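You operate a simulated robot arm through the tools that you are given. There is no shell and no other tool.

The job below is to be done with a simulated two-armed robot. You get a single attempt, and the scene is never put back.

Task
Stand the blue glass in the crate and slip the pink foam sleeve over it.
Fine: the other glass goes into the niche, bare; pack the white sleeve in the crate too. Set down upright: what you pick out.

The check looks at the end state, three seconds after you hand in, the way a careful person would. Anything else that was tipped, shoved, dropped, spilled or broken makes it a failure.

Robot
Two 7-joint arms with three-finger grippers on one trunk that stands fixed in place. Base frame: the origin is at the foot of the trunk, x ahead of it, y to its left, z up; the work surface is at about z = 920. Units: mm, degrees, N and s.
The left shoulder is at [70, 146, 1288], the right one opposite. With the tool pointing down near the work surface each hand reaches from about 260 to 680 mm from the base axis, measured 20 degrees to its own side. Payload 2.2 kg a hand.
Tool frame (each hand has its own): the origin (TCP) lies between the finger pads and is the grasp point; the fingertips stand 28 mm ahead of it; z points along the fingers, y is the line along which they close. Largest opening 102 mm; the body of the gripper starts 71 mm behind the TCP.
Orientation is that of the tool frame in the base frame, as a unit quaternion [x, y, z, w]. With the fingers straight down and closing along the base's y, the tool's x points along the base's -x, its y along +y and its z along -z.

Tools
- The arms move only by the tool move_arm. It takes "left_plan", "right_plan" or both (then of equal length, played together; a hand with none holds still); each is a list of rows, each an object of numbers (a shift or turn left out is 0, a gripper value left out holds the last): "rx", "ry", "rz": the turn, a rotation vector about the tool's x, y, z in units of 90 degrees (1.0 is 90 degrees); "dx", "dy", "dz": the shift along the tool's x, y, z in units of 300 mm (1.0 is 300 mm); "hand": the opening in per cent of the stroke, from 0 (shut) to 100 (fully open). In form: [{"rx": .., "ry": .., "rz": .., "dx": .., "dy": .., "dz": .., "hand": ..}, ...]. A call has 1 to 20 rows; each row is the pose to reach, as a shift and turn from the pose commanded when the call began, along the tool's axes at that moment. A call with a number of a shift or a turn outside -1 to 1 is refused whole. Each row takes 0.2 s and may step no farther than 50 mm and 8.6 degrees from the row before; otherwise, or with a gripper value out of range, the whole call is refused. Where a pose cannot be reached the arm comes as near as it can. A force on the tool above 40 N (or 10 N above the force at the start of the call, whichever is more), or a blocked arm, ends the call early, and 0.2 s more pass. The fingers move at their own pace and stop on an object; they squeeze with about 34 N. The grip force told is the motor's: it shows also when the fingers shut on nothing. Time passes only in rows, and 0.2 s behind the last, so rows that repeat a pose let the fingers close. It gives the time, the measured TCP pose, the force on the tool (base axes), the opening and the grip force at its end, in the units of the frame above (readings bear some noise), with the torque about the TCP (base axes, N m) and any sound that the robot's microphone picked up.
- Cameras (640 x 400 px; columns grow to the right, rows downward): "scene" is now at [116.5, -49.7, 1508.2]; the picture's right is [-0.60, -0.80, 0.00], its down [-0.51, 0.39, -0.77] and it looks along [0.61, -0.46, -0.64] (base axes); focal length 321 px, centre (320, 200). "left" rides on the left gripper at [72, 38, -86] in its tool frame; the picture's right is [-0.46, 0.89, 0.00], its down [-0.60, -0.32, -0.73] and it looks along [-0.65, -0.34, 0.68] (tool axes); focal length 256 px, centre (320, 200). "right" rides on the right gripper at [69, 44, -86] in its tool frame; the picture's right is [-0.53, 0.84, 0.00], its down [-0.58, -0.36, -0.73] and it looks along [-0.62, -0.39, 0.68] (tool axes); focal length 256 px, centre (320, 200). There is no depth. A picture from a camera that has moved, and an enlarged one, comes with that camera's place and axes in the base frame and with its lens.
- capture(camera): a new picture of that camera. It takes no simulated time.
- slide_trunk(by): slides the trunk up (or, below 0, down) by that many mm; the arms and the scene camera ride with it, the base frame stays. It gives what a move gives, with no picture.
- head_to(pan, tilt): turns the head with the scene camera to pan (to the left, within 86 degrees either way) and tilt (down, from -29 to 69), counted from straight ahead of the robot. It gives what a move gives.
- zoom(camera, box): a new picture of the part [left, top, right, bottom] of that camera's present view, enlarged. It takes no simulated time.
- finish_job(): hands the job in; it is judged then, once.

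Nothing tells you positions but the pictures and the camera data. Unless the task says otherwise, let go and move clear before handing in.

The tools are called after "Emit:" as name(argument=value, ...) on one line, values as JSON. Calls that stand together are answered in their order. move_arm: Moves the arms, as the interface text tells. Its arguments: {"type":"object","properties":{"left_plan":{"type":"array","items":{"type":"object","properties":{"rx":{"type":"number"},"ry":{"type":"number"},"rz":{"type":"number"},"dx":{"type":"number"},"dy":{"type":"number"},"dz":{"type":"number"},"hand":{"type":"number"}}}},"right_plan":{"type":"array","items":{"type":"object","properties":{"rx":{"type":"number"},"ry":{"type":"number"},"rz":{"type":"number"},"dx":{"type":"number"},"dy":{"type":"number"},"dz":{"type":"number"},"hand":{"type":"number"}}}}},"required":[]} The other tools are called the same way: slide_trunk (by) slides the trunk up or down; head_to (pan, tilt) turns the head that bears the scene camera; capture (camera) takes a picture; zoom (camera, box) takes an enlarged picture of a part of a camera's view; finish_job () hands the job in.

At the start:

```text
time_s: 0.0
left_tcp_pos: [347.3, -38.1, 1231.0]
left_orientation: [0.002, 1.0, 0.0, -0.001]
left_wrist_force: [-0.1, 0.0, 0.1]
left_wrist_torque: [-0.02, 0.02, -0.01]
left_finger_gap: 102.1
left_grasp_force: 0.0
right_tcp_pos: [341.6, -474.0, 1239.7]
right_orientation: [0.0, 1.0, -0.001, 0.0]
right_wrist_force: [-0.6, 0.8, -0.2]
right_wrist_torque: [0.0, 0.0, 0.02]
right_finger_gap: 101.8
right_grasp_force: 0.0
trunk travel left (down, up): [-825.0, 115.0]
head pan, tilt: [-37.0, 39.9]
```

scene: 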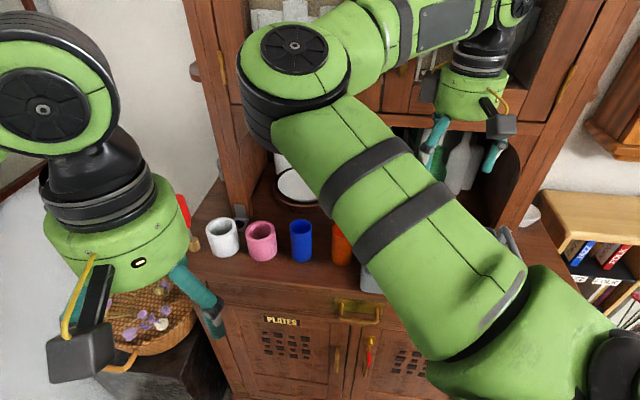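
right: 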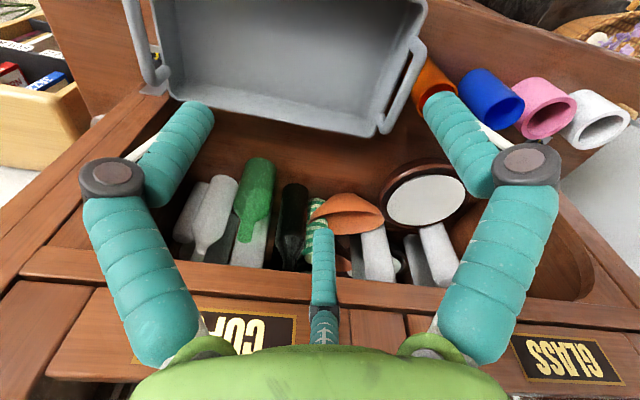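
left: 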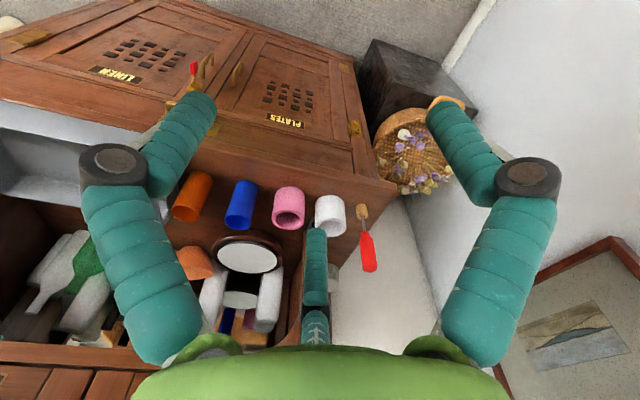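

I see a sideboard with a white and a pink sleeve, a blue and an orange glass in a row, with a grey crate partly hidden behind the left arm. Before moving anything I'll take closer looks at the row and the crate.

Emit:
zoom(camera="scene", box=[180, 150, 420, 300])

Emit:
zoom(camera="right", box=[140, 0, 640, 312])

Emit:
zoom(camera="left", box=[0, 100, 400, 350])

```text
2.67 times, centred on (300, 225) of scene
camera zoom: at [116.5, -49.7, 1508.2], right [-0.6, -0.8, 0.0], down [-0.51, 0.39, -0.77], along [0.61, -0.46, -0.64], focal length 856 px, centre (373, 133)
```

zoom: 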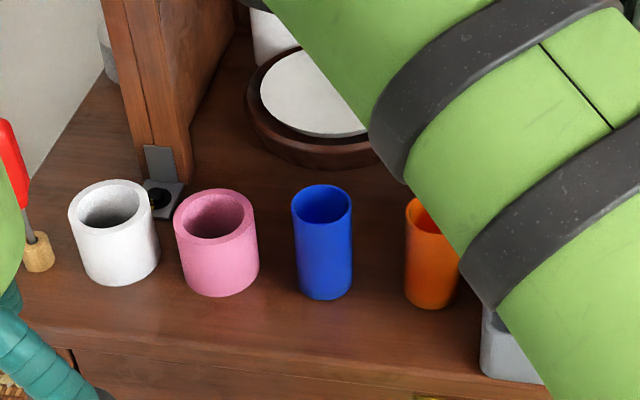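

```text
1.28 times, centred on (390, 156) of right
camera zoom: at [271.7, -429.8, 1325.8], right [0.53, 0.85, 0.0], down [0.58, -0.36, 0.73], along [0.62, -0.39, -0.68], focal length 328 px, centre (230, 256)
```

zoom: 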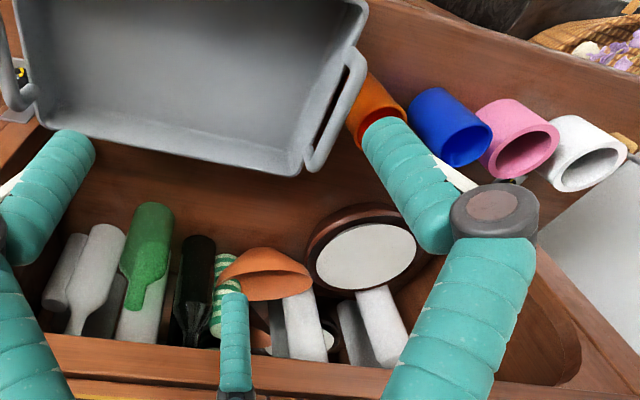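

```text
1.60 times, centred on (200, 225) of left
camera zoom: at [274.8, 1.3, 1316.8], right [0.47, 0.88, 0.0], down [0.6, -0.32, 0.73], along [0.65, -0.34, -0.68], focal length 410 px, centre (512, 160)
```

zoom: 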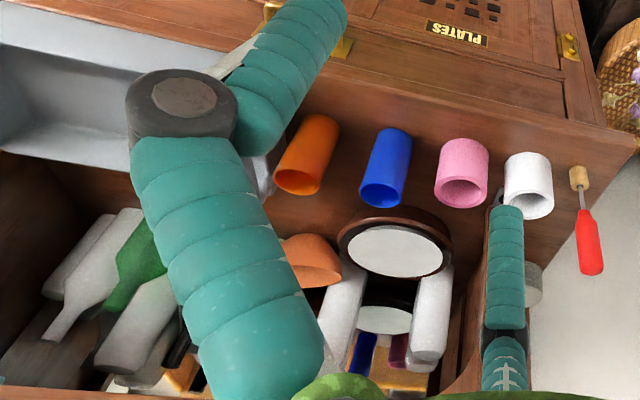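

The row runs diagonally (about 45°) from the white sleeve near [660,-180] through the blue glass near [530,-310], with the crate farther right. I'll turn the head to see the crate and the niche.

Emit:
head_to(pan=-62, tilt=45)

Emit:
capture(camera="scene")

Emit:
head_to(pan=-50, tilt=20)

Emit:
capture(camera="scene")

```text
time_s: 0.9
left_tcp_pos: [346.0, -37.3, 1231.8]
left_orientation: [0.0, 1.0, 0.0, -0.001]
left_wrist_force: [1.1, 0.8, 0.1]
left_wrist_torque: [0.02, -0.01, 0.01]
left_finger_gap: 101.9
left_grasp_force: 0.1
right_tcp_pos: [342.1, -473.5, 1238.6]
right_orientation: [0.0, 1.0, -0.001, 0.0]
right_wrist_force: [0.6, -0.3, 0.9]
right_wrist_torque: [-0.02, 0.02, -0.05]
right_finger_gap: 102.1
right_grasp_force: 0.1
trunk travel left (down, up): [-825.0, 115.0]
head pan, tilt: [-62.0, 45.0]
```

```text
taken
camera scene: at [86.8, -70.2, 1500.8], right [-0.88, -0.47, 0.0], down [-0.33, 0.62, -0.71], along [0.33, -0.62, -0.71], focal length 321 px, centre (320, 200)
```

scene: 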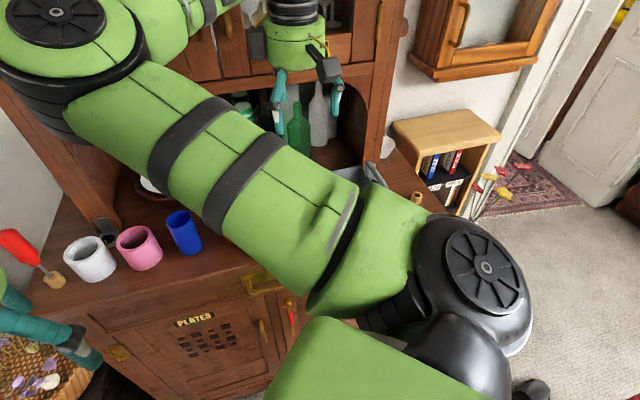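

```text
time_s: 1.8
left_tcp_pos: [347.4, -37.7, 1231.9]
left_orientation: [0.001, 1.0, 0.0, -0.002]
left_wrist_force: [-0.1, -0.6, -0.3]
left_wrist_torque: [0.03, -0.05, 0.01]
left_finger_gap: 101.9
left_grasp_force: 0.0
right_tcp_pos: [341.2, -472.6, 1240.3]
right_orientation: [-0.001, 1.0, -0.001, -0.001]
right_wrist_force: [-0.5, -0.2, -0.4]
right_wrist_torque: [0.0, 0.0, -0.03]
right_finger_gap: 102.0
right_grasp_force: 0.1
trunk travel left (down, up): [-825.0, 115.0]
head pan, tilt: [-50.0, 20.0]
```

```text
taken
camera scene: at [108.3, -69.8, 1539.3], right [-0.77, -0.64, 0.0], down [-0.22, 0.26, -0.94], along [0.6, -0.72, -0.34], focal length 321 px, centre (320, 200)
```

scene: 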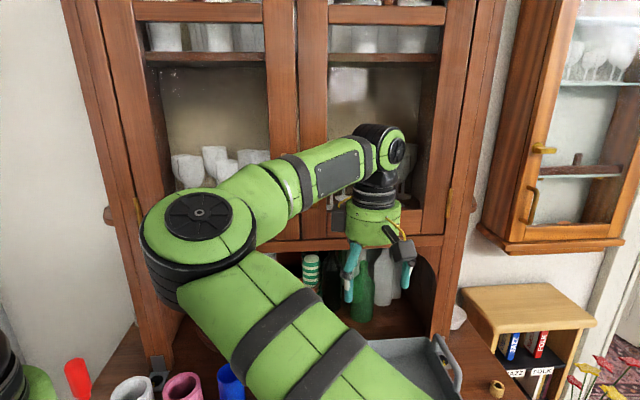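

A right-hand view from further back will show the crate and niche unobstructed. I'll draw the right hand back and up slightly, turning it so that its camera faces the sideboard squarely.

Emit:
move_arm(right_plan=[{"dx": 0.06, "dy": 0.06, "dz": -0.05, "rz": 0.05}, {"dx": 0.13, "dy": 0.12, "dz": -0.1, "rz": 0.1}, {"dx": 0.2, "dy": 0.18, "dz": -0.15, "rz": 0.15}, {"dx": 0.27, "dy": 0.24, "dz": -0.2, "rz": 0.19}, {"dx": 0.27, "dy": 0.24, "dz": -0.2, "rz": 0.19}])

Emit:
capture(camera="right")

Emit:
capture(camera="scene")

```text
time_s: 3.0
left_tcp_pos: [347.0, -36.0, 1229.5]
left_orientation: [0.001, 1.0, 0.001, -0.001]
left_wrist_force: [0.5, 1.2, 0.0]
left_wrist_torque: [0.04, 0.03, -0.01]
left_finger_gap: 101.9
left_grasp_force: 0.0
right_tcp_pos: [261.0, -400.8, 1299.2]
right_orientation: [0.149, 0.989, -0.001, 0.0]
right_wrist_force: [0.1, 0.3, -0.5]
right_wrist_torque: [-0.02, -0.02, 0.0]
right_finger_gap: 102.2
right_grasp_force: 0.1
trunk travel left (down, up): [-825.0, 115.0]
head pan, tilt: [-50.0, 20.0]
```

```text
taken
camera right: at [207.2, -339.6, 1385.5], right [0.76, 0.65, 0.0], down [0.44, -0.52, 0.73], along [0.48, -0.56, -0.68], focal length 256 px, centre (320, 200)
```

right: 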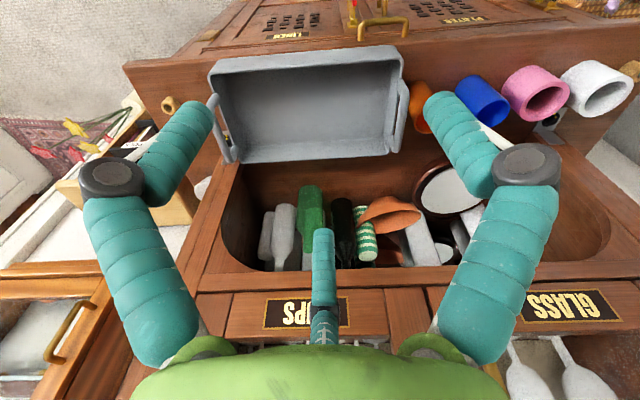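

```text
taken
camera scene: at [108.5, -69.9, 1539.4], right [-0.77, -0.64, 0.0], down [-0.22, 0.26, -0.94], along [0.6, -0.72, -0.34], focal length 321 px, centre (320, 200)
```

scene: 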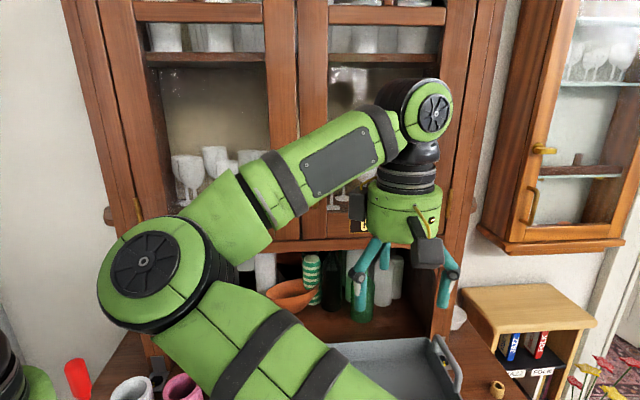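

The niche is the open recess behind the counter; it holds bottles, a bowl and an upright plate, and the crate stands in front of it. I'll enlarge the right camera's view to measure the crate and find free space in the niche.

Emit:
zoom(camera="right", box=[190, 30, 430, 180])

Emit:
zoom(camera="right", box=[220, 130, 500, 305])

Emit:
zoom(camera="right", box=[400, 40, 640, 190])

Emit:
zoom(camera="scene", box=[220, 220, 500, 395])

```text
2.67 times, centred on (310, 105) of right
camera zoom: at [207.2, -339.6, 1385.5], right [0.76, 0.65, 0.0], down [0.44, -0.52, 0.73], along [0.48, -0.56, -0.68], focal length 683 px, centre (347, 453)
```

zoom: 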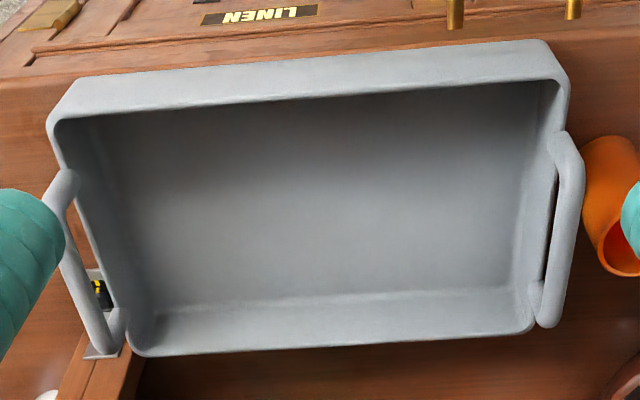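

```text
2.29 times, centred on (360, 218) of right
camera zoom: at [207.2, -339.6, 1385.5], right [0.76, 0.65, 0.0], down [0.44, -0.52, 0.73], along [0.48, -0.56, -0.68], focal length 585 px, centre (229, 160)
```

zoom: 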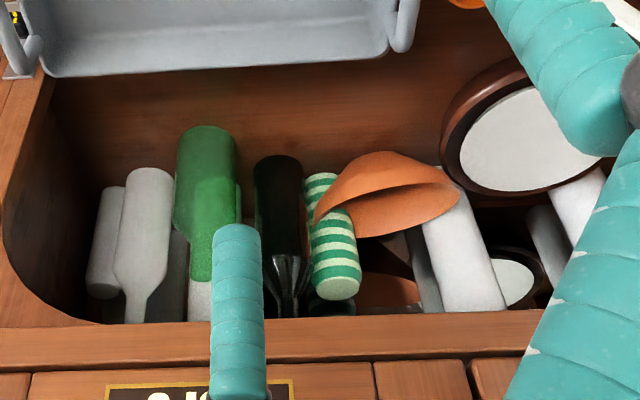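

```text
2.67 times, centred on (520, 115) of right
camera zoom: at [207.2, -339.6, 1385.5], right [0.76, 0.65, 0.0], down [0.44, -0.52, 0.73], along [0.48, -0.56, -0.68], focal length 683 px, centre (-213, 427)
```

zoom: 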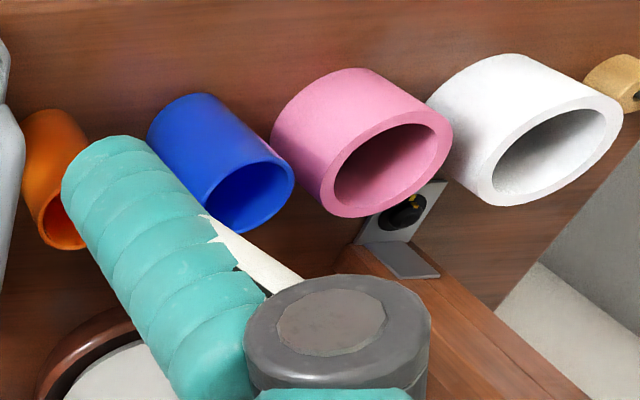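

```text
2.29 times, centred on (360, 308) of scene
camera zoom: at [108.5, -69.9, 1539.4], right [-0.77, -0.64, 0.0], down [-0.22, 0.26, -0.94], along [0.6, -0.72, -0.34], focal length 734 px, centre (229, -46)
```

zoom: 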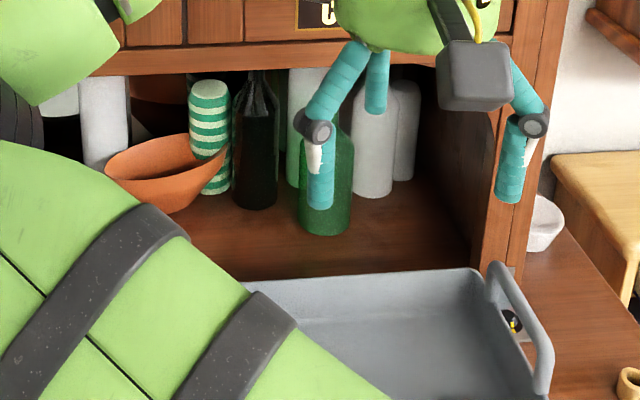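

From two views I place the crate rim near z≈1000, its centre about [336,-518], turned about 45°; the blue glass is near [540,-316], roughly 95 mm tall. Before planning grasps I'll examine the gripper's middle part, which could limit how deep it can reach over objects.

Emit:
zoom(camera="right", box=[220, 200, 420, 325])

Emit:
head_to(pan=-50, tilt=35)

Emit:
capture(camera="scene")

Emit:
zoom(camera="scene", box=[300, 60, 500, 185])

Emit:
capture(camera="left")

```text
3.20 times, centred on (320, 262) of right
camera zoom: at [207.2, -339.6, 1385.5], right [0.76, 0.65, 0.0], down [0.44, -0.52, 0.73], along [0.48, -0.56, -0.68], focal length 819 px, centre (320, 0)
```

zoom: 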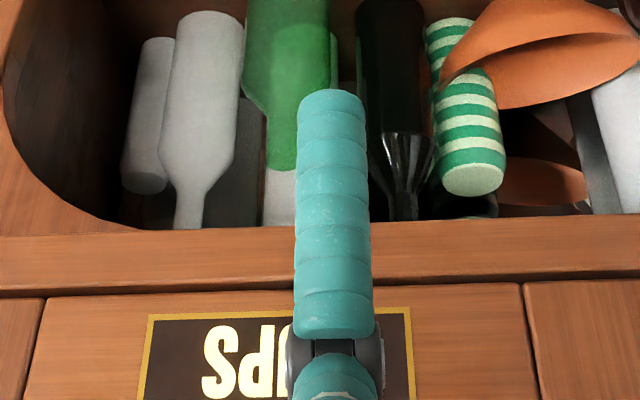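

```text
time_s: 3.8
left_tcp_pos: [346.3, -36.9, 1231.3]
left_orientation: [0.0, 1.0, 0.0, 0.0]
left_wrist_force: [0.7, -1.2, 0.3]
left_wrist_torque: [-0.02, 0.01, 0.0]
left_finger_gap: 102.0
left_grasp_force: 0.1
right_tcp_pos: [261.6, -401.4, 1299.2]
right_orientation: [0.147, 0.989, -0.001, 0.001]
right_wrist_force: [0.1, 0.4, -0.2]
right_wrist_torque: [0.0, -0.01, -0.02]
right_finger_gap: 102.1
right_grasp_force: 0.1
trunk travel left (down, up): [-825.0, 115.0]
head pan, tilt: [-50.0, 35.0]
```

```text
taken
camera scene: at [105.3, -66.2, 1515.6], right [-0.77, -0.64, 0.0], down [-0.37, 0.44, -0.82], along [0.53, -0.63, -0.57], focal length 321 px, centre (320, 200)
```

scene: 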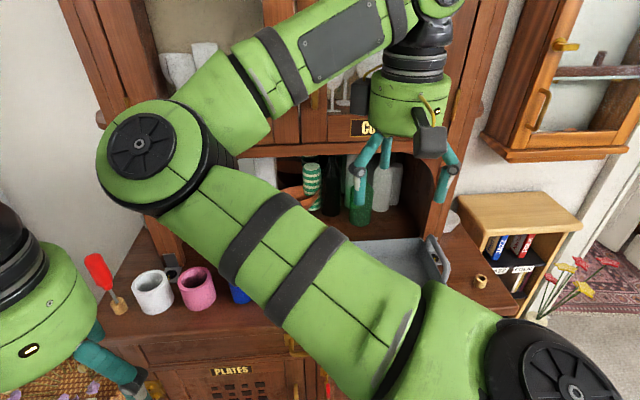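

```text
3.20 times, centred on (400, 122) of scene
camera zoom: at [105.3, -66.2, 1515.6], right [-0.77, -0.64, 0.0], down [-0.37, 0.44, -0.82], along [0.53, -0.63, -0.57], focal length 1028 px, centre (64, 448)
```

zoom: 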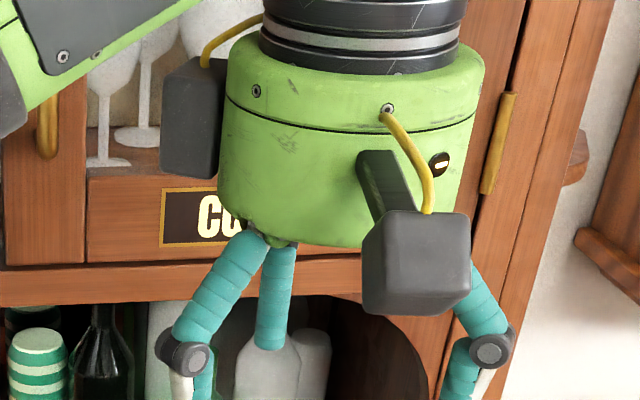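

```text
taken
camera left: at [275.0, 1.1, 1316.8], right [0.47, 0.88, 0.0], down [0.6, -0.32, 0.73], along [0.65, -0.34, -0.68], focal length 256 px, centre (320, 200)
```

left: 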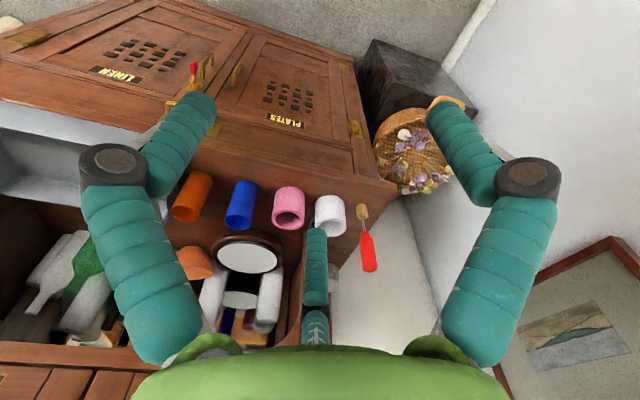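

The "third finger" sits about 50 mm off the grasp axis on the far side of the camera, so it should clear. The niche (about 280 mm high, front plane ~130 mm behind the row) will need a tilted hand. Next I check the surroundings of the left arm so I can park it away from the work.

Emit:
head_to(pan=10, tilt=35)

Emit:
capture(camera="scene")

Emit:
head_to(pan=65, tilt=35)

Emit:
capture(camera="scene")

```text
time_s: 5.0
left_tcp_pos: [348.2, -37.4, 1230.4]
left_orientation: [0.001, 1.0, 0.0, -0.001]
left_wrist_force: [0.2, -0.8, 0.1]
left_wrist_torque: [-0.02, 0.01, 0.01]
left_finger_gap: 102.0
left_grasp_force: 0.0
right_tcp_pos: [260.0, -402.3, 1299.6]
right_orientation: [0.148, 0.989, -0.001, 0.001]
right_wrist_force: [-0.1, 0.1, 0.0]
right_wrist_torque: [0.01, 0.02, 0.03]
right_finger_gap: 101.9
right_grasp_force: 0.1
trunk travel left (down, up): [-825.0, 115.0]
head pan, tilt: [10.0, 35.0]
```

```text
taken
camera scene: at [135.3, 16.7, 1515.6], right [0.17, -0.98, 0.0], down [-0.56, -0.1, -0.82], along [0.81, 0.14, -0.57], focal length 321 px, centre (320, 200)
```

scene: 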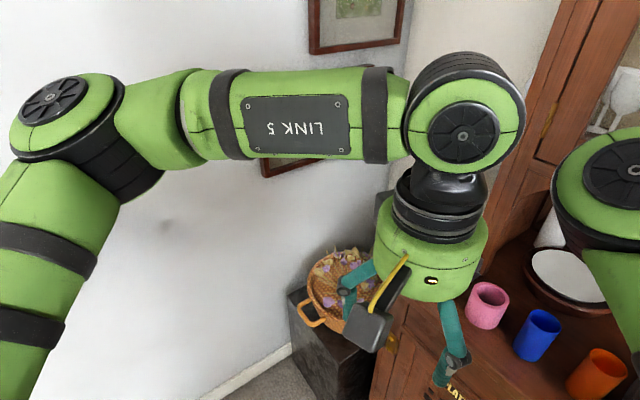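

```text
time_s: 6.3
left_tcp_pos: [346.6, -37.9, 1231.6]
left_orientation: [0.002, 1.0, -0.001, -0.002]
left_wrist_force: [0.8, -0.6, -0.3]
left_wrist_torque: [0.0, 0.0, 0.0]
left_finger_gap: 102.0
left_grasp_force: 0.0
right_tcp_pos: [261.7, -402.3, 1299.8]
right_orientation: [0.148, 0.989, -0.001, 0.0]
right_wrist_force: [0.4, 0.0, 0.3]
right_wrist_torque: [0.01, 0.03, 0.0]
right_finger_gap: 102.2
right_grasp_force: 0.0
trunk travel left (down, up): [-825.0, 115.0]
head pan, tilt: [65.0, 35.0]
```

```text
taken
camera scene: at [85.8, 81.3, 1515.6], right [0.91, -0.42, 0.0], down [-0.24, -0.52, -0.82], along [0.35, 0.74, -0.57], focal length 321 px, centre (320, 200)
```

scene: 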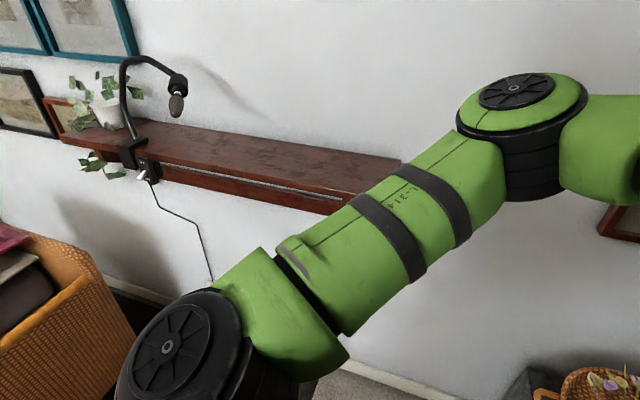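

The left arm has free space on its own side (the wall is well beyond the elbow). I'll move the left hand about 190 mm to the left so the right arm can work freely over the row.

Emit:
move_arm(left_plan=[{"dx": 0.03, "dy": 0.12, "dz": -0.02}, {"dx": 0.06, "dy": 0.24, "dz": -0.04}, {"dx": 0.1, "dy": 0.37, "dz": -0.06}, {"dx": 0.13, "dy": 0.5, "dz": -0.08}, {"dx": 0.16, "dy": 0.63, "dz": -0.1}, {"dx": 0.16, "dy": 0.63, "dz": -0.1}])

Emit:
head_to(pan=-30, tilt=42)

Emit:
capture(camera="scene")

```text
time_s: 7.7
left_tcp_pos: [299.2, 152.9, 1261.5]
left_orientation: [0.001, 1.0, -0.001, 0.0]
left_wrist_force: [-0.3, 0.4, 0.2]
left_wrist_torque: [0.04, 0.01, 0.02]
left_finger_gap: 101.9
left_grasp_force: 0.1
right_tcp_pos: [260.6, -403.2, 1298.8]
right_orientation: [0.148, 0.989, -0.001, 0.0]
right_wrist_force: [0.1, 0.4, 0.9]
right_wrist_torque: [-0.01, 0.01, 0.02]
right_finger_gap: 102.1
right_grasp_force: 0.0
trunk travel left (down, up): [-825.0, 115.0]
head pan, tilt: [65.0, 35.0]
```

```text
time_s: 9.4
left_tcp_pos: [300.2, 152.5, 1260.7]
left_orientation: [0.0, 1.0, 0.0, -0.001]
left_wrist_force: [-0.8, 0.7, 0.0]
left_wrist_torque: [0.02, 0.0, 0.03]
left_finger_gap: 101.9
left_grasp_force: 0.1
right_tcp_pos: [261.3, -401.8, 1298.2]
right_orientation: [0.148, 0.989, -0.001, 0.001]
right_wrist_force: [0.1, -0.9, -0.4]
right_wrist_torque: [-0.02, 0.01, 0.01]
right_finger_gap: 101.9
right_grasp_force: 0.1
trunk travel left (down, up): [-825.0, 115.0]
head pan, tilt: [-30.0, 42.0]
```

```text
taken
camera scene: at [120.9, -40.2, 1505.1], right [-0.5, -0.87, 0.0], down [-0.58, 0.33, -0.74], along [0.64, -0.37, -0.67], focal length 321 px, centre (320, 200)
```

scene: 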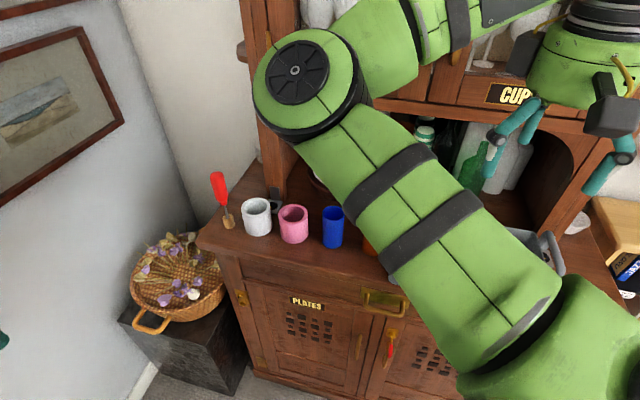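

Everything is as I reckoned: the orange glass stands too close to the crate handle for a finger beside it, so I'll do the blue glass and both sleeves first with fingers closing front-to-back (fingers along the sideboard's depth). I now bring the right hand toward the row in steps, turning it 62° so that it closes along the depth.

Emit:
move_arm(right_plan=[{"dx": -0.05, "dy": 0.065, "dz": 0.0, "rz": -0.07}, {"dx": -0.1, "dy": 0.13, "dz": 0.0, "rz": -0.14}, {"dx": -0.16, "dy": 0.2, "dz": 0.0, "rz": -0.21}, {"dx": -0.21, "dy": 0.26, "dz": 0.0, "rz": -0.28}, {"dx": -0.26, "dy": 0.33, "dz": 0.0, "rz": -0.35}])

Emit:
capture(camera="scene")

Emit:
capture(camera="right")

```text
time_s: 10.6
left_tcp_pos: [299.5, 153.4, 1261.4]
left_orientation: [0.0, 1.0, 0.0, -0.001]
left_wrist_force: [0.8, 0.5, 0.1]
left_wrist_torque: [0.02, 0.02, 0.02]
left_finger_gap: 102.1
left_grasp_force: 0.0
right_tcp_pos: [365.2, -363.7, 1301.7]
right_orientation: [-0.127, 0.992, -0.001, 0.0]
right_wrist_force: [0.9, 0.4, -0.9]
right_wrist_torque: [-0.03, 0.01, 0.0]
right_finger_gap: 101.8
right_grasp_force: 0.0
right hand out of reach, approached as far as the arm can: row 4, 5
trunk travel left (down, up): [-825.0, 115.0]
head pan, tilt: [-30.0, 42.0]
```

```text
taken
camera scene: at [121.7, -40.1, 1505.0], right [-0.5, -0.87, 0.0], down [-0.58, 0.33, -0.74], along [0.64, -0.37, -0.67], focal length 321 px, centre (320, 200)
```

scene: 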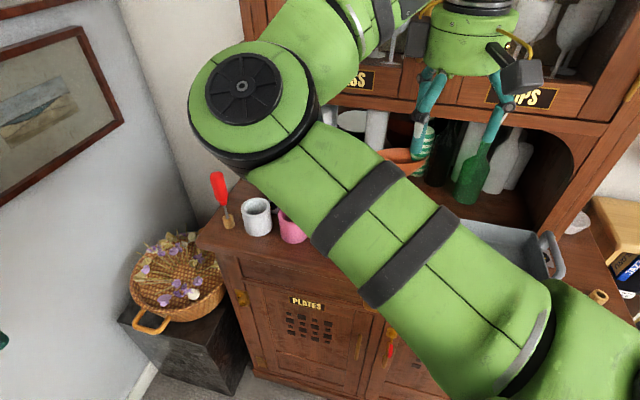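

```text
taken
camera right: at [287.6, -338.7, 1388.0], right [0.3, 0.95, 0.0], down [0.65, -0.21, 0.73], along [0.7, -0.22, -0.68], focal length 256 px, centre (320, 200)
```

right: 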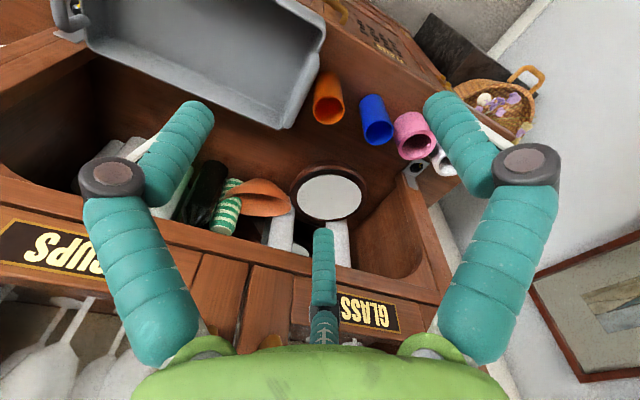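

The arm stopped short because this height is at its reach limit; lower down it reaches farther. I'll descend straight to about z=1200 here, over empty counter and well above all objects.

Emit:
move_arm(right_plan=[{"dz": 0.12}, {"dz": 0.24}, {"dz": 0.34}, {"dz": 0.34}])

Emit:
capture(camera="scene")

Emit:
capture(camera="right")

```text
time_s: 11.6
left_tcp_pos: [297.7, 153.6, 1261.0]
left_orientation: [0.001, 1.0, -0.001, 0.0]
left_wrist_force: [0.4, -0.2, 1.0]
left_wrist_torque: [0.05, 0.01, 0.01]
left_finger_gap: 102.1
left_grasp_force: 0.0
right_tcp_pos: [366.1, -368.2, 1199.6]
right_orientation: [-0.127, 0.992, 0.0, 0.0]
right_wrist_force: [-1.0, 0.8, -0.8]
right_wrist_torque: [0.01, 0.01, -0.02]
right_finger_gap: 102.1
right_grasp_force: 0.1
right hand out of reach, approached as far as the arm can: row 3, 4
trunk travel left (down, up): [-825.0, 115.0]
head pan, tilt: [-30.0, 42.0]
```

```text
taken
camera scene: at [120.8, -40.3, 1505.1], right [-0.5, -0.87, 0.0], down [-0.58, 0.33, -0.74], along [0.64, -0.37, -0.67], focal length 321 px, centre (320, 200)
```

scene: 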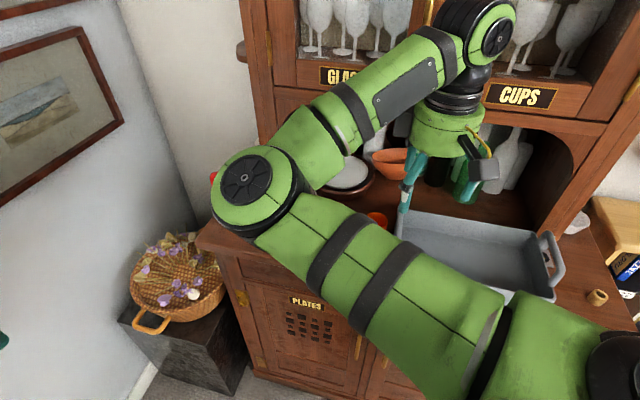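

```text
taken
camera right: at [287.4, -342.6, 1285.3], right [0.31, 0.95, 0.0], down [0.65, -0.21, 0.73], along [0.7, -0.23, -0.68], focal length 256 px, centre (320, 200)
```

right: 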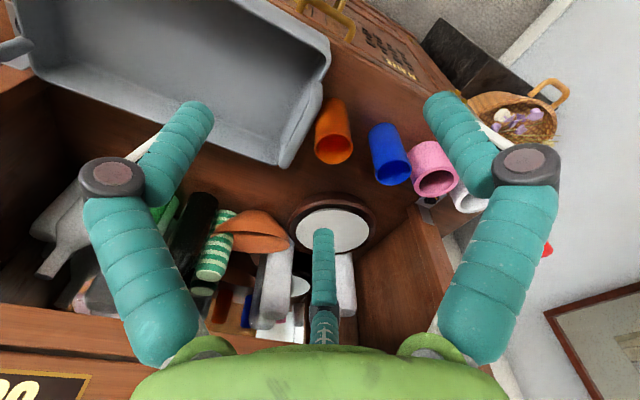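

It seems the arm's limit here is being too close to its own shoulder, so moving forward and outward should free it. I'll go forward over the row (staying above z=1150, glass tops are ~1017) while turning further.

Emit:
move_arm(right_plan=[{"dx": -0.08, "dy": 0.007, "dz": 0.03, "rz": -0.07}, {"dx": -0.16, "dy": 0.015, "dz": 0.06, "rz": -0.14}, {"dx": -0.24, "dy": 0.022, "dz": 0.1, "rz": -0.21}, {"dx": -0.32, "dy": 0.03, "dz": 0.13, "rz": -0.28}, {"dx": -0.39, "dy": 0.037, "dz": 0.167, "rz": -0.338}, {"dx": -0.39, "dy": 0.037, "dz": 0.167, "rz": -0.338}])

Emit:
capture(camera="scene")

Emit:
capture(camera="right")

```text
time_s: 13.0
left_tcp_pos: [298.5, 152.5, 1261.3]
left_orientation: [0.0, 1.0, 0.0, -0.001]
left_wrist_force: [0.7, -1.3, -0.1]
left_wrist_torque: [-0.02, 0.0, 0.02]
left_finger_gap: 102.2
left_grasp_force: 0.1
right_tcp_pos: [479.2, -336.5, 1144.6]
right_orientation: [-0.383, 0.924, -0.001, 0.0]
right_wrist_force: [-0.4, -0.5, 0.0]
right_wrist_torque: [-0.01, -0.01, 0.03]
right_finger_gap: 102.1
right_grasp_force: 0.1
right hand out of reach, approached as far as the arm can: row 1, 2, 3, 4, 5, 6
trunk travel left (down, up): [-825.0, 115.0]
head pan, tilt: [-30.0, 42.0]
```

```text
taken
camera scene: at [120.6, -40.3, 1505.1], right [-0.5, -0.87, 0.0], down [-0.58, 0.33, -0.74], along [0.64, -0.37, -0.67], focal length 321 px, centre (320, 200)
```

scene: 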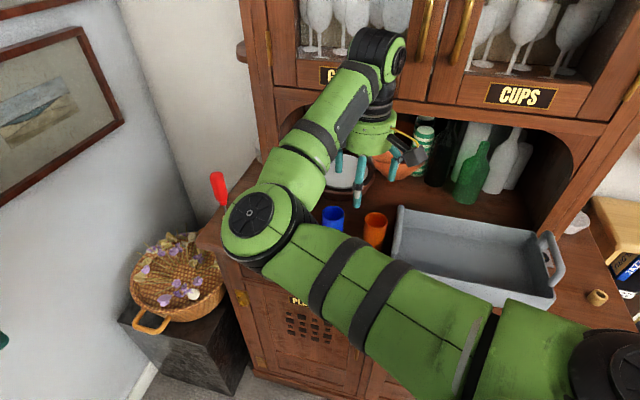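

```text
taken
camera right: at [400.2, -355.8, 1230.8], right [-0.22, 0.98, 0.0], down [0.67, 0.15, 0.73], along [0.71, 0.16, -0.68], focal length 256 px, centre (320, 200)
```

right: 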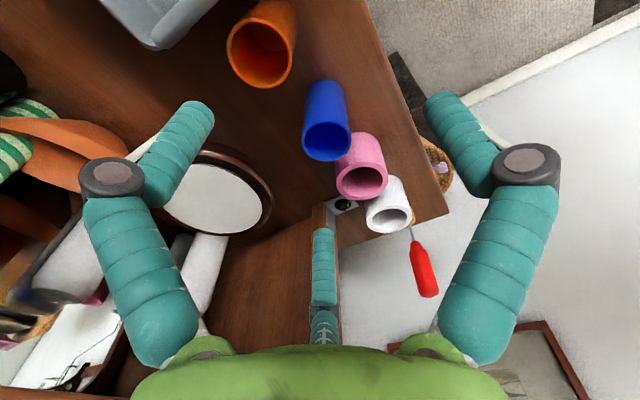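

The hand reached [479,-337,1145] but the elbow has dropped low in front of the counter and the arm is at a joint limit. I'll return toward the start pose over the crate to untangle it, then raise the trunk so the elbow can stay high when I come across.

Emit:
move_arm(right_plan=[{"dx": 0.068, "dy": 0.038, "dz": -0.037, "rz": 0.068}, {"dx": 0.136, "dy": 0.077, "dz": -0.073, "rz": 0.135}, {"dx": 0.205, "dy": 0.115, "dz": -0.11, "rz": 0.203}, {"dx": 0.273, "dy": 0.154, "dz": -0.146, "rz": 0.27}, {"dx": 0.341, "dy": 0.192, "dz": -0.183, "rz": 0.338}, {"dx": 0.419, "dy": 0.138, "dz": -0.183, "rz": 0.38}, {"dx": 0.498, "dy": 0.085, "dz": -0.183, "rz": 0.42}, {"dx": 0.576, "dy": 0.031, "dz": -0.183, "rz": 0.46}, {"dx": 0.654, "dy": -0.022, "dz": -0.183, "rz": 0.5}, {"dx": 0.654, "dy": -0.022, "dz": -0.183, "rz": 0.5}])

Emit:
capture(camera="scene")

```text
time_s: 15.2
left_tcp_pos: [299.0, 153.4, 1261.7]
left_orientation: [0.001, 1.0, -0.001, -0.001]
left_wrist_force: [0.4, -0.2, 0.2]
left_wrist_torque: [-0.03, 0.0, 0.01]
left_finger_gap: 101.8
left_grasp_force: 0.1
right_tcp_pos: [346.1, -480.3, 1200.4]
right_orientation: [0.001, 1.0, 0.0, 0.0]
right_wrist_force: [0.1, 0.1, 0.9]
right_wrist_torque: [-0.01, -0.03, -0.02]
right_finger_gap: 102.0
right_grasp_force: 0.0
right hand out of reach, approached as far as the arm can: row 1, 2, 3, 4
trunk travel left (down, up): [-825.0, 115.0]
head pan, tilt: [-30.0, 42.0]
```

```text
taken
camera scene: at [121.1, -39.7, 1505.1], right [-0.5, -0.87, 0.0], down [-0.58, 0.33, -0.74], along [0.64, -0.37, -0.67], focal length 321 px, centre (320, 200)
```

scene: 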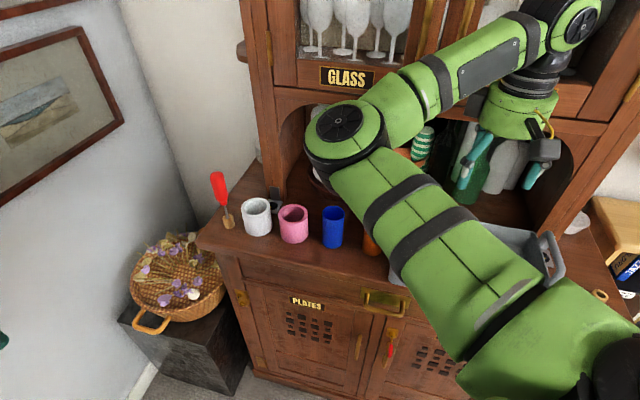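

The arm is back over the crate without incident. Now I raise the trunk fully so the shoulder sits higher above the work.

Emit:
slide_trunk(by=110)

Emit:
capture(camera="scene")

```text
time_s: 16.6
left_tcp_pos: [299.0, 153.5, 1371.0]
left_orientation: [0.002, 1.0, 0.0, 0.0]
left_wrist_force: [-0.6, 0.8, 0.1]
left_wrist_torque: [0.01, 0.01, -0.02]
left_finger_gap: 102.1
left_grasp_force: 0.0
right_tcp_pos: [345.9, -481.4, 1311.5]
right_orientation: [0.002, 1.0, 0.0, 0.0]
right_wrist_force: [0.1, 0.2, 0.2]
right_wrist_torque: [0.02, 0.01, 0.05]
right_finger_gap: 102.1
right_grasp_force: 0.0
trunk travel left (down, up): [-935.0, 5.0]
head pan, tilt: [-30.0, 42.0]
```

```text
taken
camera scene: at [121.0, -40.1, 1615.0], right [-0.5, -0.87, 0.0], down [-0.58, 0.33, -0.74], along [0.64, -0.37, -0.67], focal length 321 px, centre (320, 200)
```

scene: 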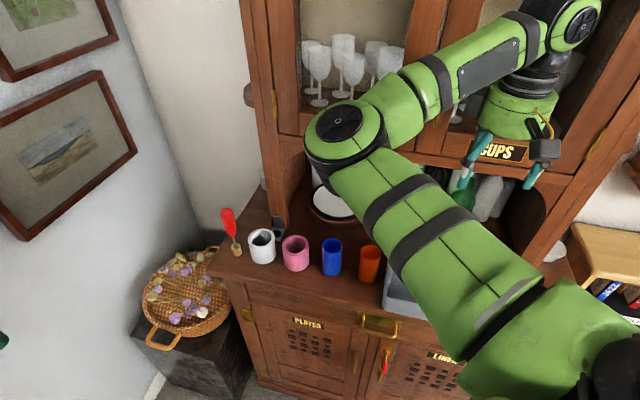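

The whole row is now in view. I lower the right hand in place over the crate to about z=1080 (rim is near 1000).

Emit:
move_arm(right_plan=[{"dz": 0.13}, {"dz": 0.26}, {"dz": 0.39}, {"dz": 0.52}, {"dz": 0.65}, {"dz": 0.77}, {"dz": 0.77}])

Emit:
capture(camera="scene")

Emit:
capture(camera="right")

```text
time_s: 18.2
left_tcp_pos: [299.2, 152.3, 1370.7]
left_orientation: [0.001, 1.0, 0.0, -0.001]
left_wrist_force: [-0.4, 0.8, -0.5]
left_wrist_torque: [-0.01, -0.02, -0.01]
left_finger_gap: 102.3
left_grasp_force: 0.1
right_tcp_pos: [348.0, -480.1, 1078.5]
right_orientation: [0.001, 1.0, 0.0, 0.0]
right_wrist_force: [0.7, -1.7, 0.0]
right_wrist_torque: [0.01, 0.01, 0.03]
right_finger_gap: 102.1
right_grasp_force: 0.0
trunk travel left (down, up): [-935.0, 5.0]
head pan, tilt: [-30.0, 42.0]
```

```text
taken
camera scene: at [120.7, -40.1, 1615.1], right [-0.5, -0.87, 0.0], down [-0.58, 0.33, -0.74], along [0.64, -0.37, -0.67], focal length 321 px, centre (320, 200)
```

scene: 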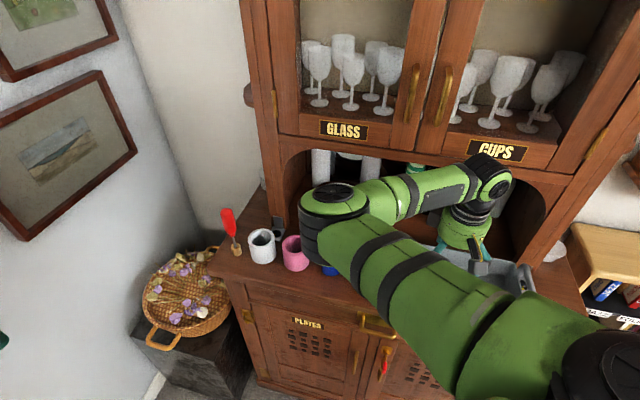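

```text
taken
camera right: at [278.5, -436.4, 1165.5], right [0.54, 0.84, 0.0], down [0.58, -0.36, 0.73], along [0.62, -0.39, -0.68], focal length 256 px, centre (320, 200)
```

right: 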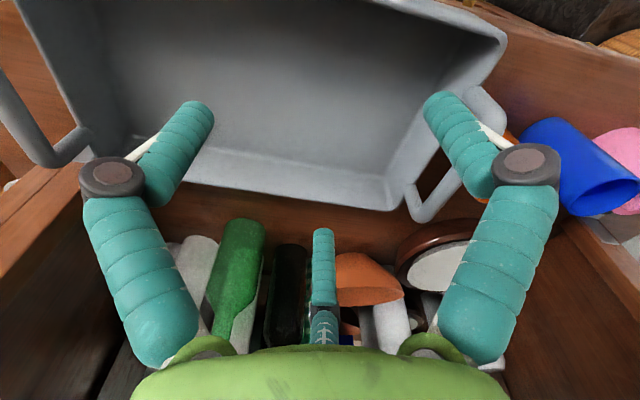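

The elbow is now level and the hand is clear. I carry the hand forward-left toward the glasses at z≈1100, turning 45°, and watch for the limit warning.

Emit:
move_arm(right_plan=[{"dx": -0.07, "dy": 0.07, "dz": -0.03, "rz": -0.07}, {"dx": -0.14, "dy": 0.14, "dz": -0.073, "rz": -0.14}, {"dx": -0.21, "dy": 0.215, "dz": -0.073, "rz": -0.21}, {"dx": -0.28, "dy": 0.29, "dz": -0.073, "rz": -0.28}, {"dx": -0.35, "dy": 0.36, "dz": -0.073, "rz": -0.36}, {"dx": -0.41, "dy": 0.43, "dz": -0.073, "rz": -0.43}, {"dx": -0.473, "dy": 0.5, "dz": -0.073, "rz": -0.5}, {"dx": -0.473, "dy": 0.5, "dz": -0.073, "rz": -0.5}])

Emit:
capture(camera="scene")

Emit:
capture(camera="right")

```text
time_s: 20.0
left_tcp_pos: [299.2, 153.9, 1371.4]
left_orientation: [0.001, 1.0, 0.0, -0.001]
left_wrist_force: [-0.4, 1.4, -0.2]
left_wrist_torque: [0.0, -0.01, -0.03]
left_finger_gap: 101.8
left_grasp_force: 0.1
right_tcp_pos: [488.5, -331.6, 1100.2]
right_orientation: [-0.383, 0.924, -0.001, 0.0]
right_wrist_force: [-0.2, 0.0, -0.3]
right_wrist_torque: [0.02, -0.02, -0.01]
right_finger_gap: 102.0
right_grasp_force: 0.1
trunk travel left (down, up): [-935.0, 5.0]
head pan, tilt: [-30.0, 42.0]
```

```text
taken
camera scene: at [121.0, -40.3, 1615.1], right [-0.5, -0.87, 0.0], down [-0.58, 0.33, -0.74], along [0.64, -0.37, -0.67], focal length 321 px, centre (320, 200)
```

scene: 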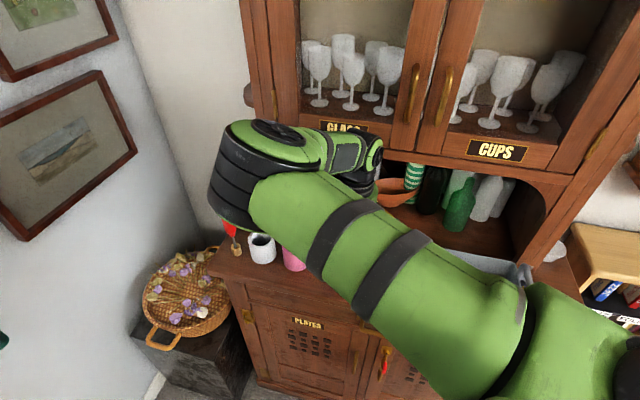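

```text
taken
camera right: at [408.9, -349.8, 1186.5], right [-0.22, 0.98, 0.0], down [0.66, 0.15, 0.73], along [0.71, 0.16, -0.68], focal length 256 px, centre (320, 200)
```

right: 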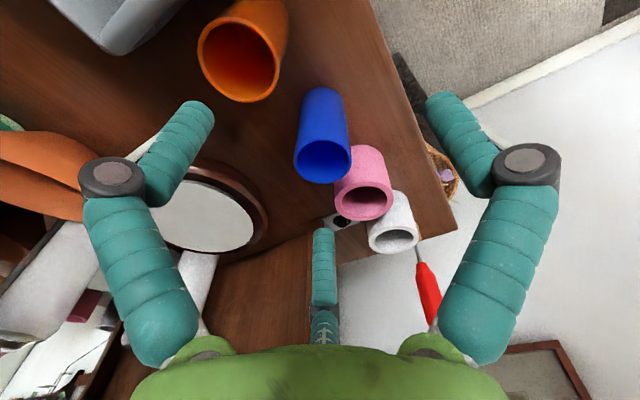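

No limit warnings now and the elbow stays high. I'll enlarge the wrist view to measure the glasses and sleeves precisely.

Emit:
zoom(camera="right", box=[260, 70, 452, 190])

Emit:
zoom(camera="right", box=[292, 140, 452, 240])

Emit:
zoom(camera="right", box=[130, 0, 322, 120])

Emit:
zoom(camera="scene", box=[200, 200, 360, 300])

```text
3.33 times, centred on (356, 130) of right
camera zoom: at [408.9, -349.8, 1186.5], right [-0.22, 0.98, 0.0], down [0.66, 0.15, 0.73], along [0.71, 0.16, -0.68], focal length 853 px, centre (200, 433)
```

zoom: 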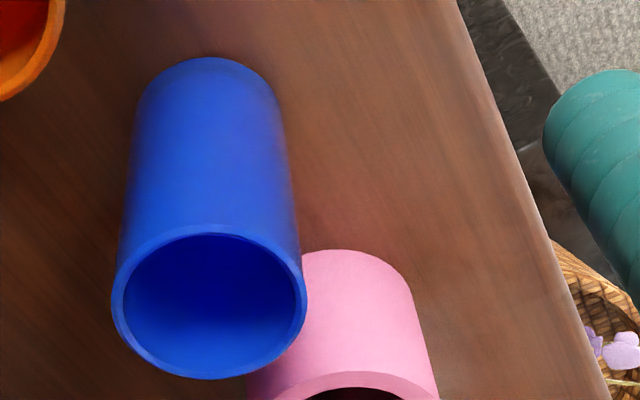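

```text
4.00 times, centred on (372, 190) of right
camera zoom: at [408.9, -349.8, 1186.5], right [-0.22, 0.98, 0.0], down [0.66, 0.15, 0.73], along [0.71, 0.16, -0.68], focal length 1024 px, centre (112, 240)
```

zoom: 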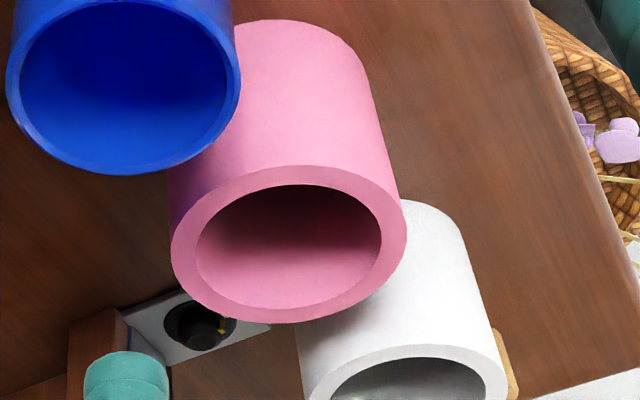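

```text
3.33 times, centred on (226, 60) of right
camera zoom: at [408.9, -349.8, 1186.5], right [-0.22, 0.98, 0.0], down [0.66, 0.15, 0.73], along [0.71, 0.16, -0.68], focal length 853 px, centre (633, 667)
```

zoom: 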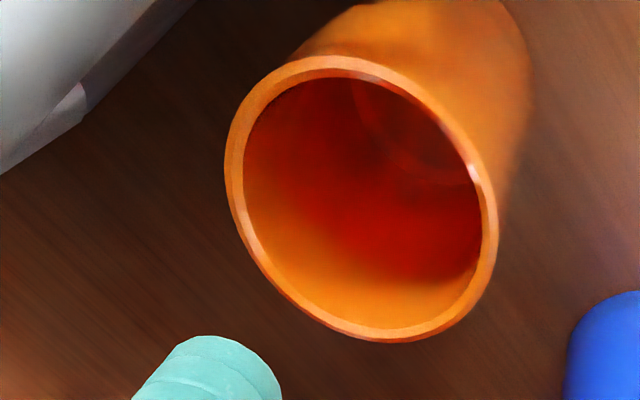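

```text
4.00 times, centred on (280, 250) of scene
camera zoom: at [121.0, -40.3, 1615.1], right [-0.5, -0.87, 0.0], down [-0.58, 0.33, -0.74], along [0.64, -0.37, -0.67], focal length 1285 px, centre (480, 0)
```

zoom: 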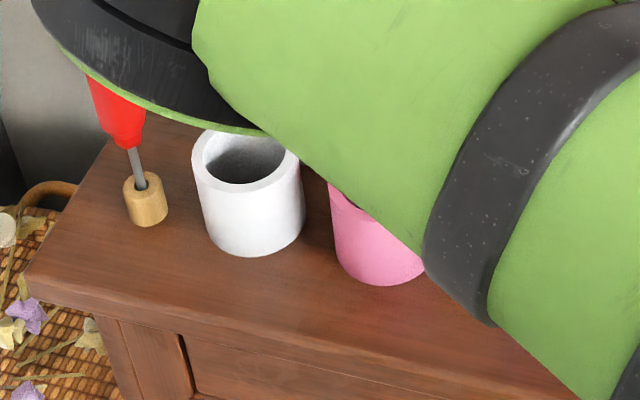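

Measured: blue [541,-317] (height ≈97, Ø≈50), pink [608,-253], white [672,-185] (both ≈66 high, Ø≈68, bore ≈53), orange [475,-385]. I now move over the blue glass with the fingertips still above its rim and check alignment.

Emit:
move_arm(right_plan=[{"dx": -0.08, "dy": -0.045, "dz": 0.03}, {"dx": -0.157, "dy": -0.0905, "dz": 0.06}, {"dx": -0.157, "dy": -0.0905, "dz": 0.12}, {"dx": -0.157, "dy": -0.0905, "dz": 0.12}])

Emit:
capture(camera="right")

Emit:
capture(camera="scene")

```text
time_s: 21.0
left_tcp_pos: [298.4, 153.3, 1371.0]
left_orientation: [0.001, 1.0, -0.001, -0.001]
left_wrist_force: [0.3, 0.0, -0.7]
left_wrist_torque: [0.0, -0.04, -0.03]
left_finger_gap: 101.9
left_grasp_force: 0.1
right_tcp_pos: [539.1, -317.7, 1065.0]
right_orientation: [-0.382, 0.924, -0.001, 0.001]
right_wrist_force: [-0.2, -0.2, -0.8]
right_wrist_torque: [0.0, -0.04, -0.02]
right_finger_gap: 101.9
right_grasp_force: 0.0
trunk travel left (down, up): [-935.0, 5.0]
head pan, tilt: [-30.0, 42.0]
```

```text
taken
camera right: at [458.5, -335.3, 1151.7], right [-0.22, 0.98, 0.0], down [0.66, 0.15, 0.73], along [0.71, 0.16, -0.68], focal length 256 px, centre (320, 200)
```

right: 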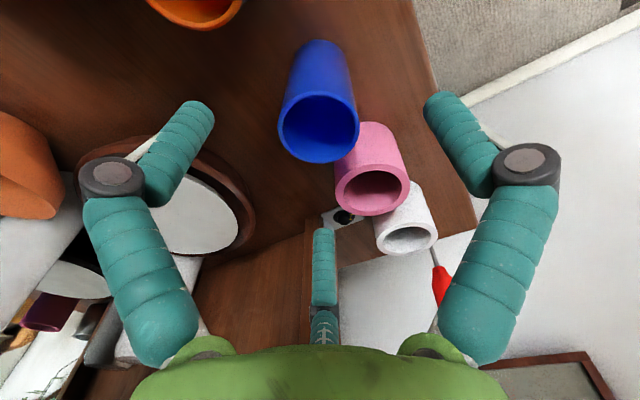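

```text
taken
camera scene: at [120.4, -39.9, 1615.1], right [-0.5, -0.87, 0.0], down [-0.58, 0.33, -0.74], along [0.64, -0.37, -0.67], focal length 321 px, centre (320, 200)
```

scene: 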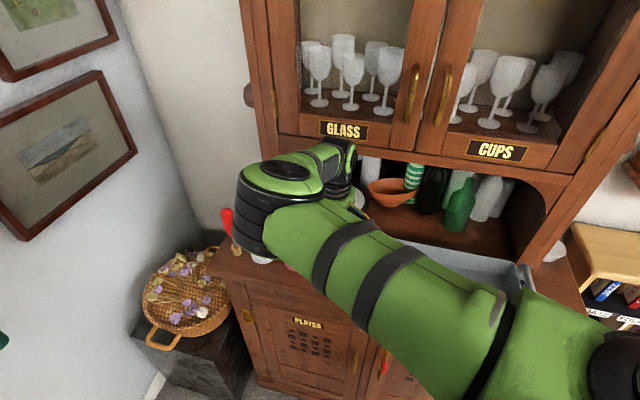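

The blue rim sits close to the grasp axis. I'll enlarge to measure its offset in the gripper frame before descending.

Emit:
zoom(camera="right", box=[256, 30, 416, 130])

Emit:
zoom(camera="right", box=[240, 80, 400, 180])

```text
4.00 times, centred on (336, 80) of right
camera zoom: at [458.5, -335.3, 1151.7], right [-0.22, 0.98, 0.0], down [0.66, 0.15, 0.73], along [0.71, 0.16, -0.68], focal length 1024 px, centre (256, 680)
```

zoom: 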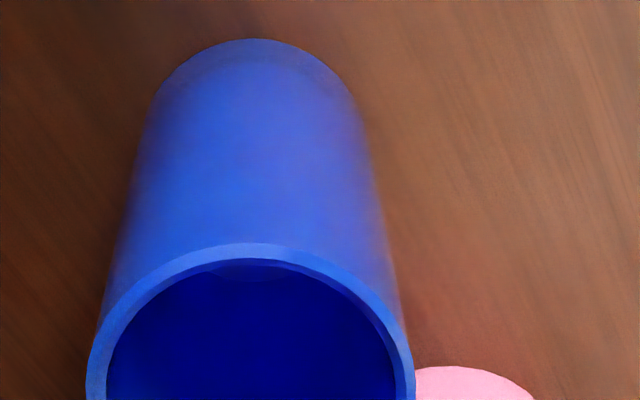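

```text
4.00 times, centred on (320, 130) of right
camera zoom: at [458.5, -335.3, 1151.7], right [-0.22, 0.98, 0.0], down [0.66, 0.15, 0.73], along [0.71, 0.16, -0.68], focal length 1024 px, centre (320, 480)
```

zoom: 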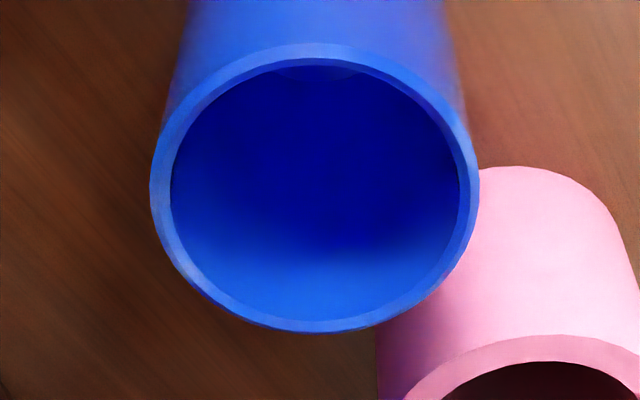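

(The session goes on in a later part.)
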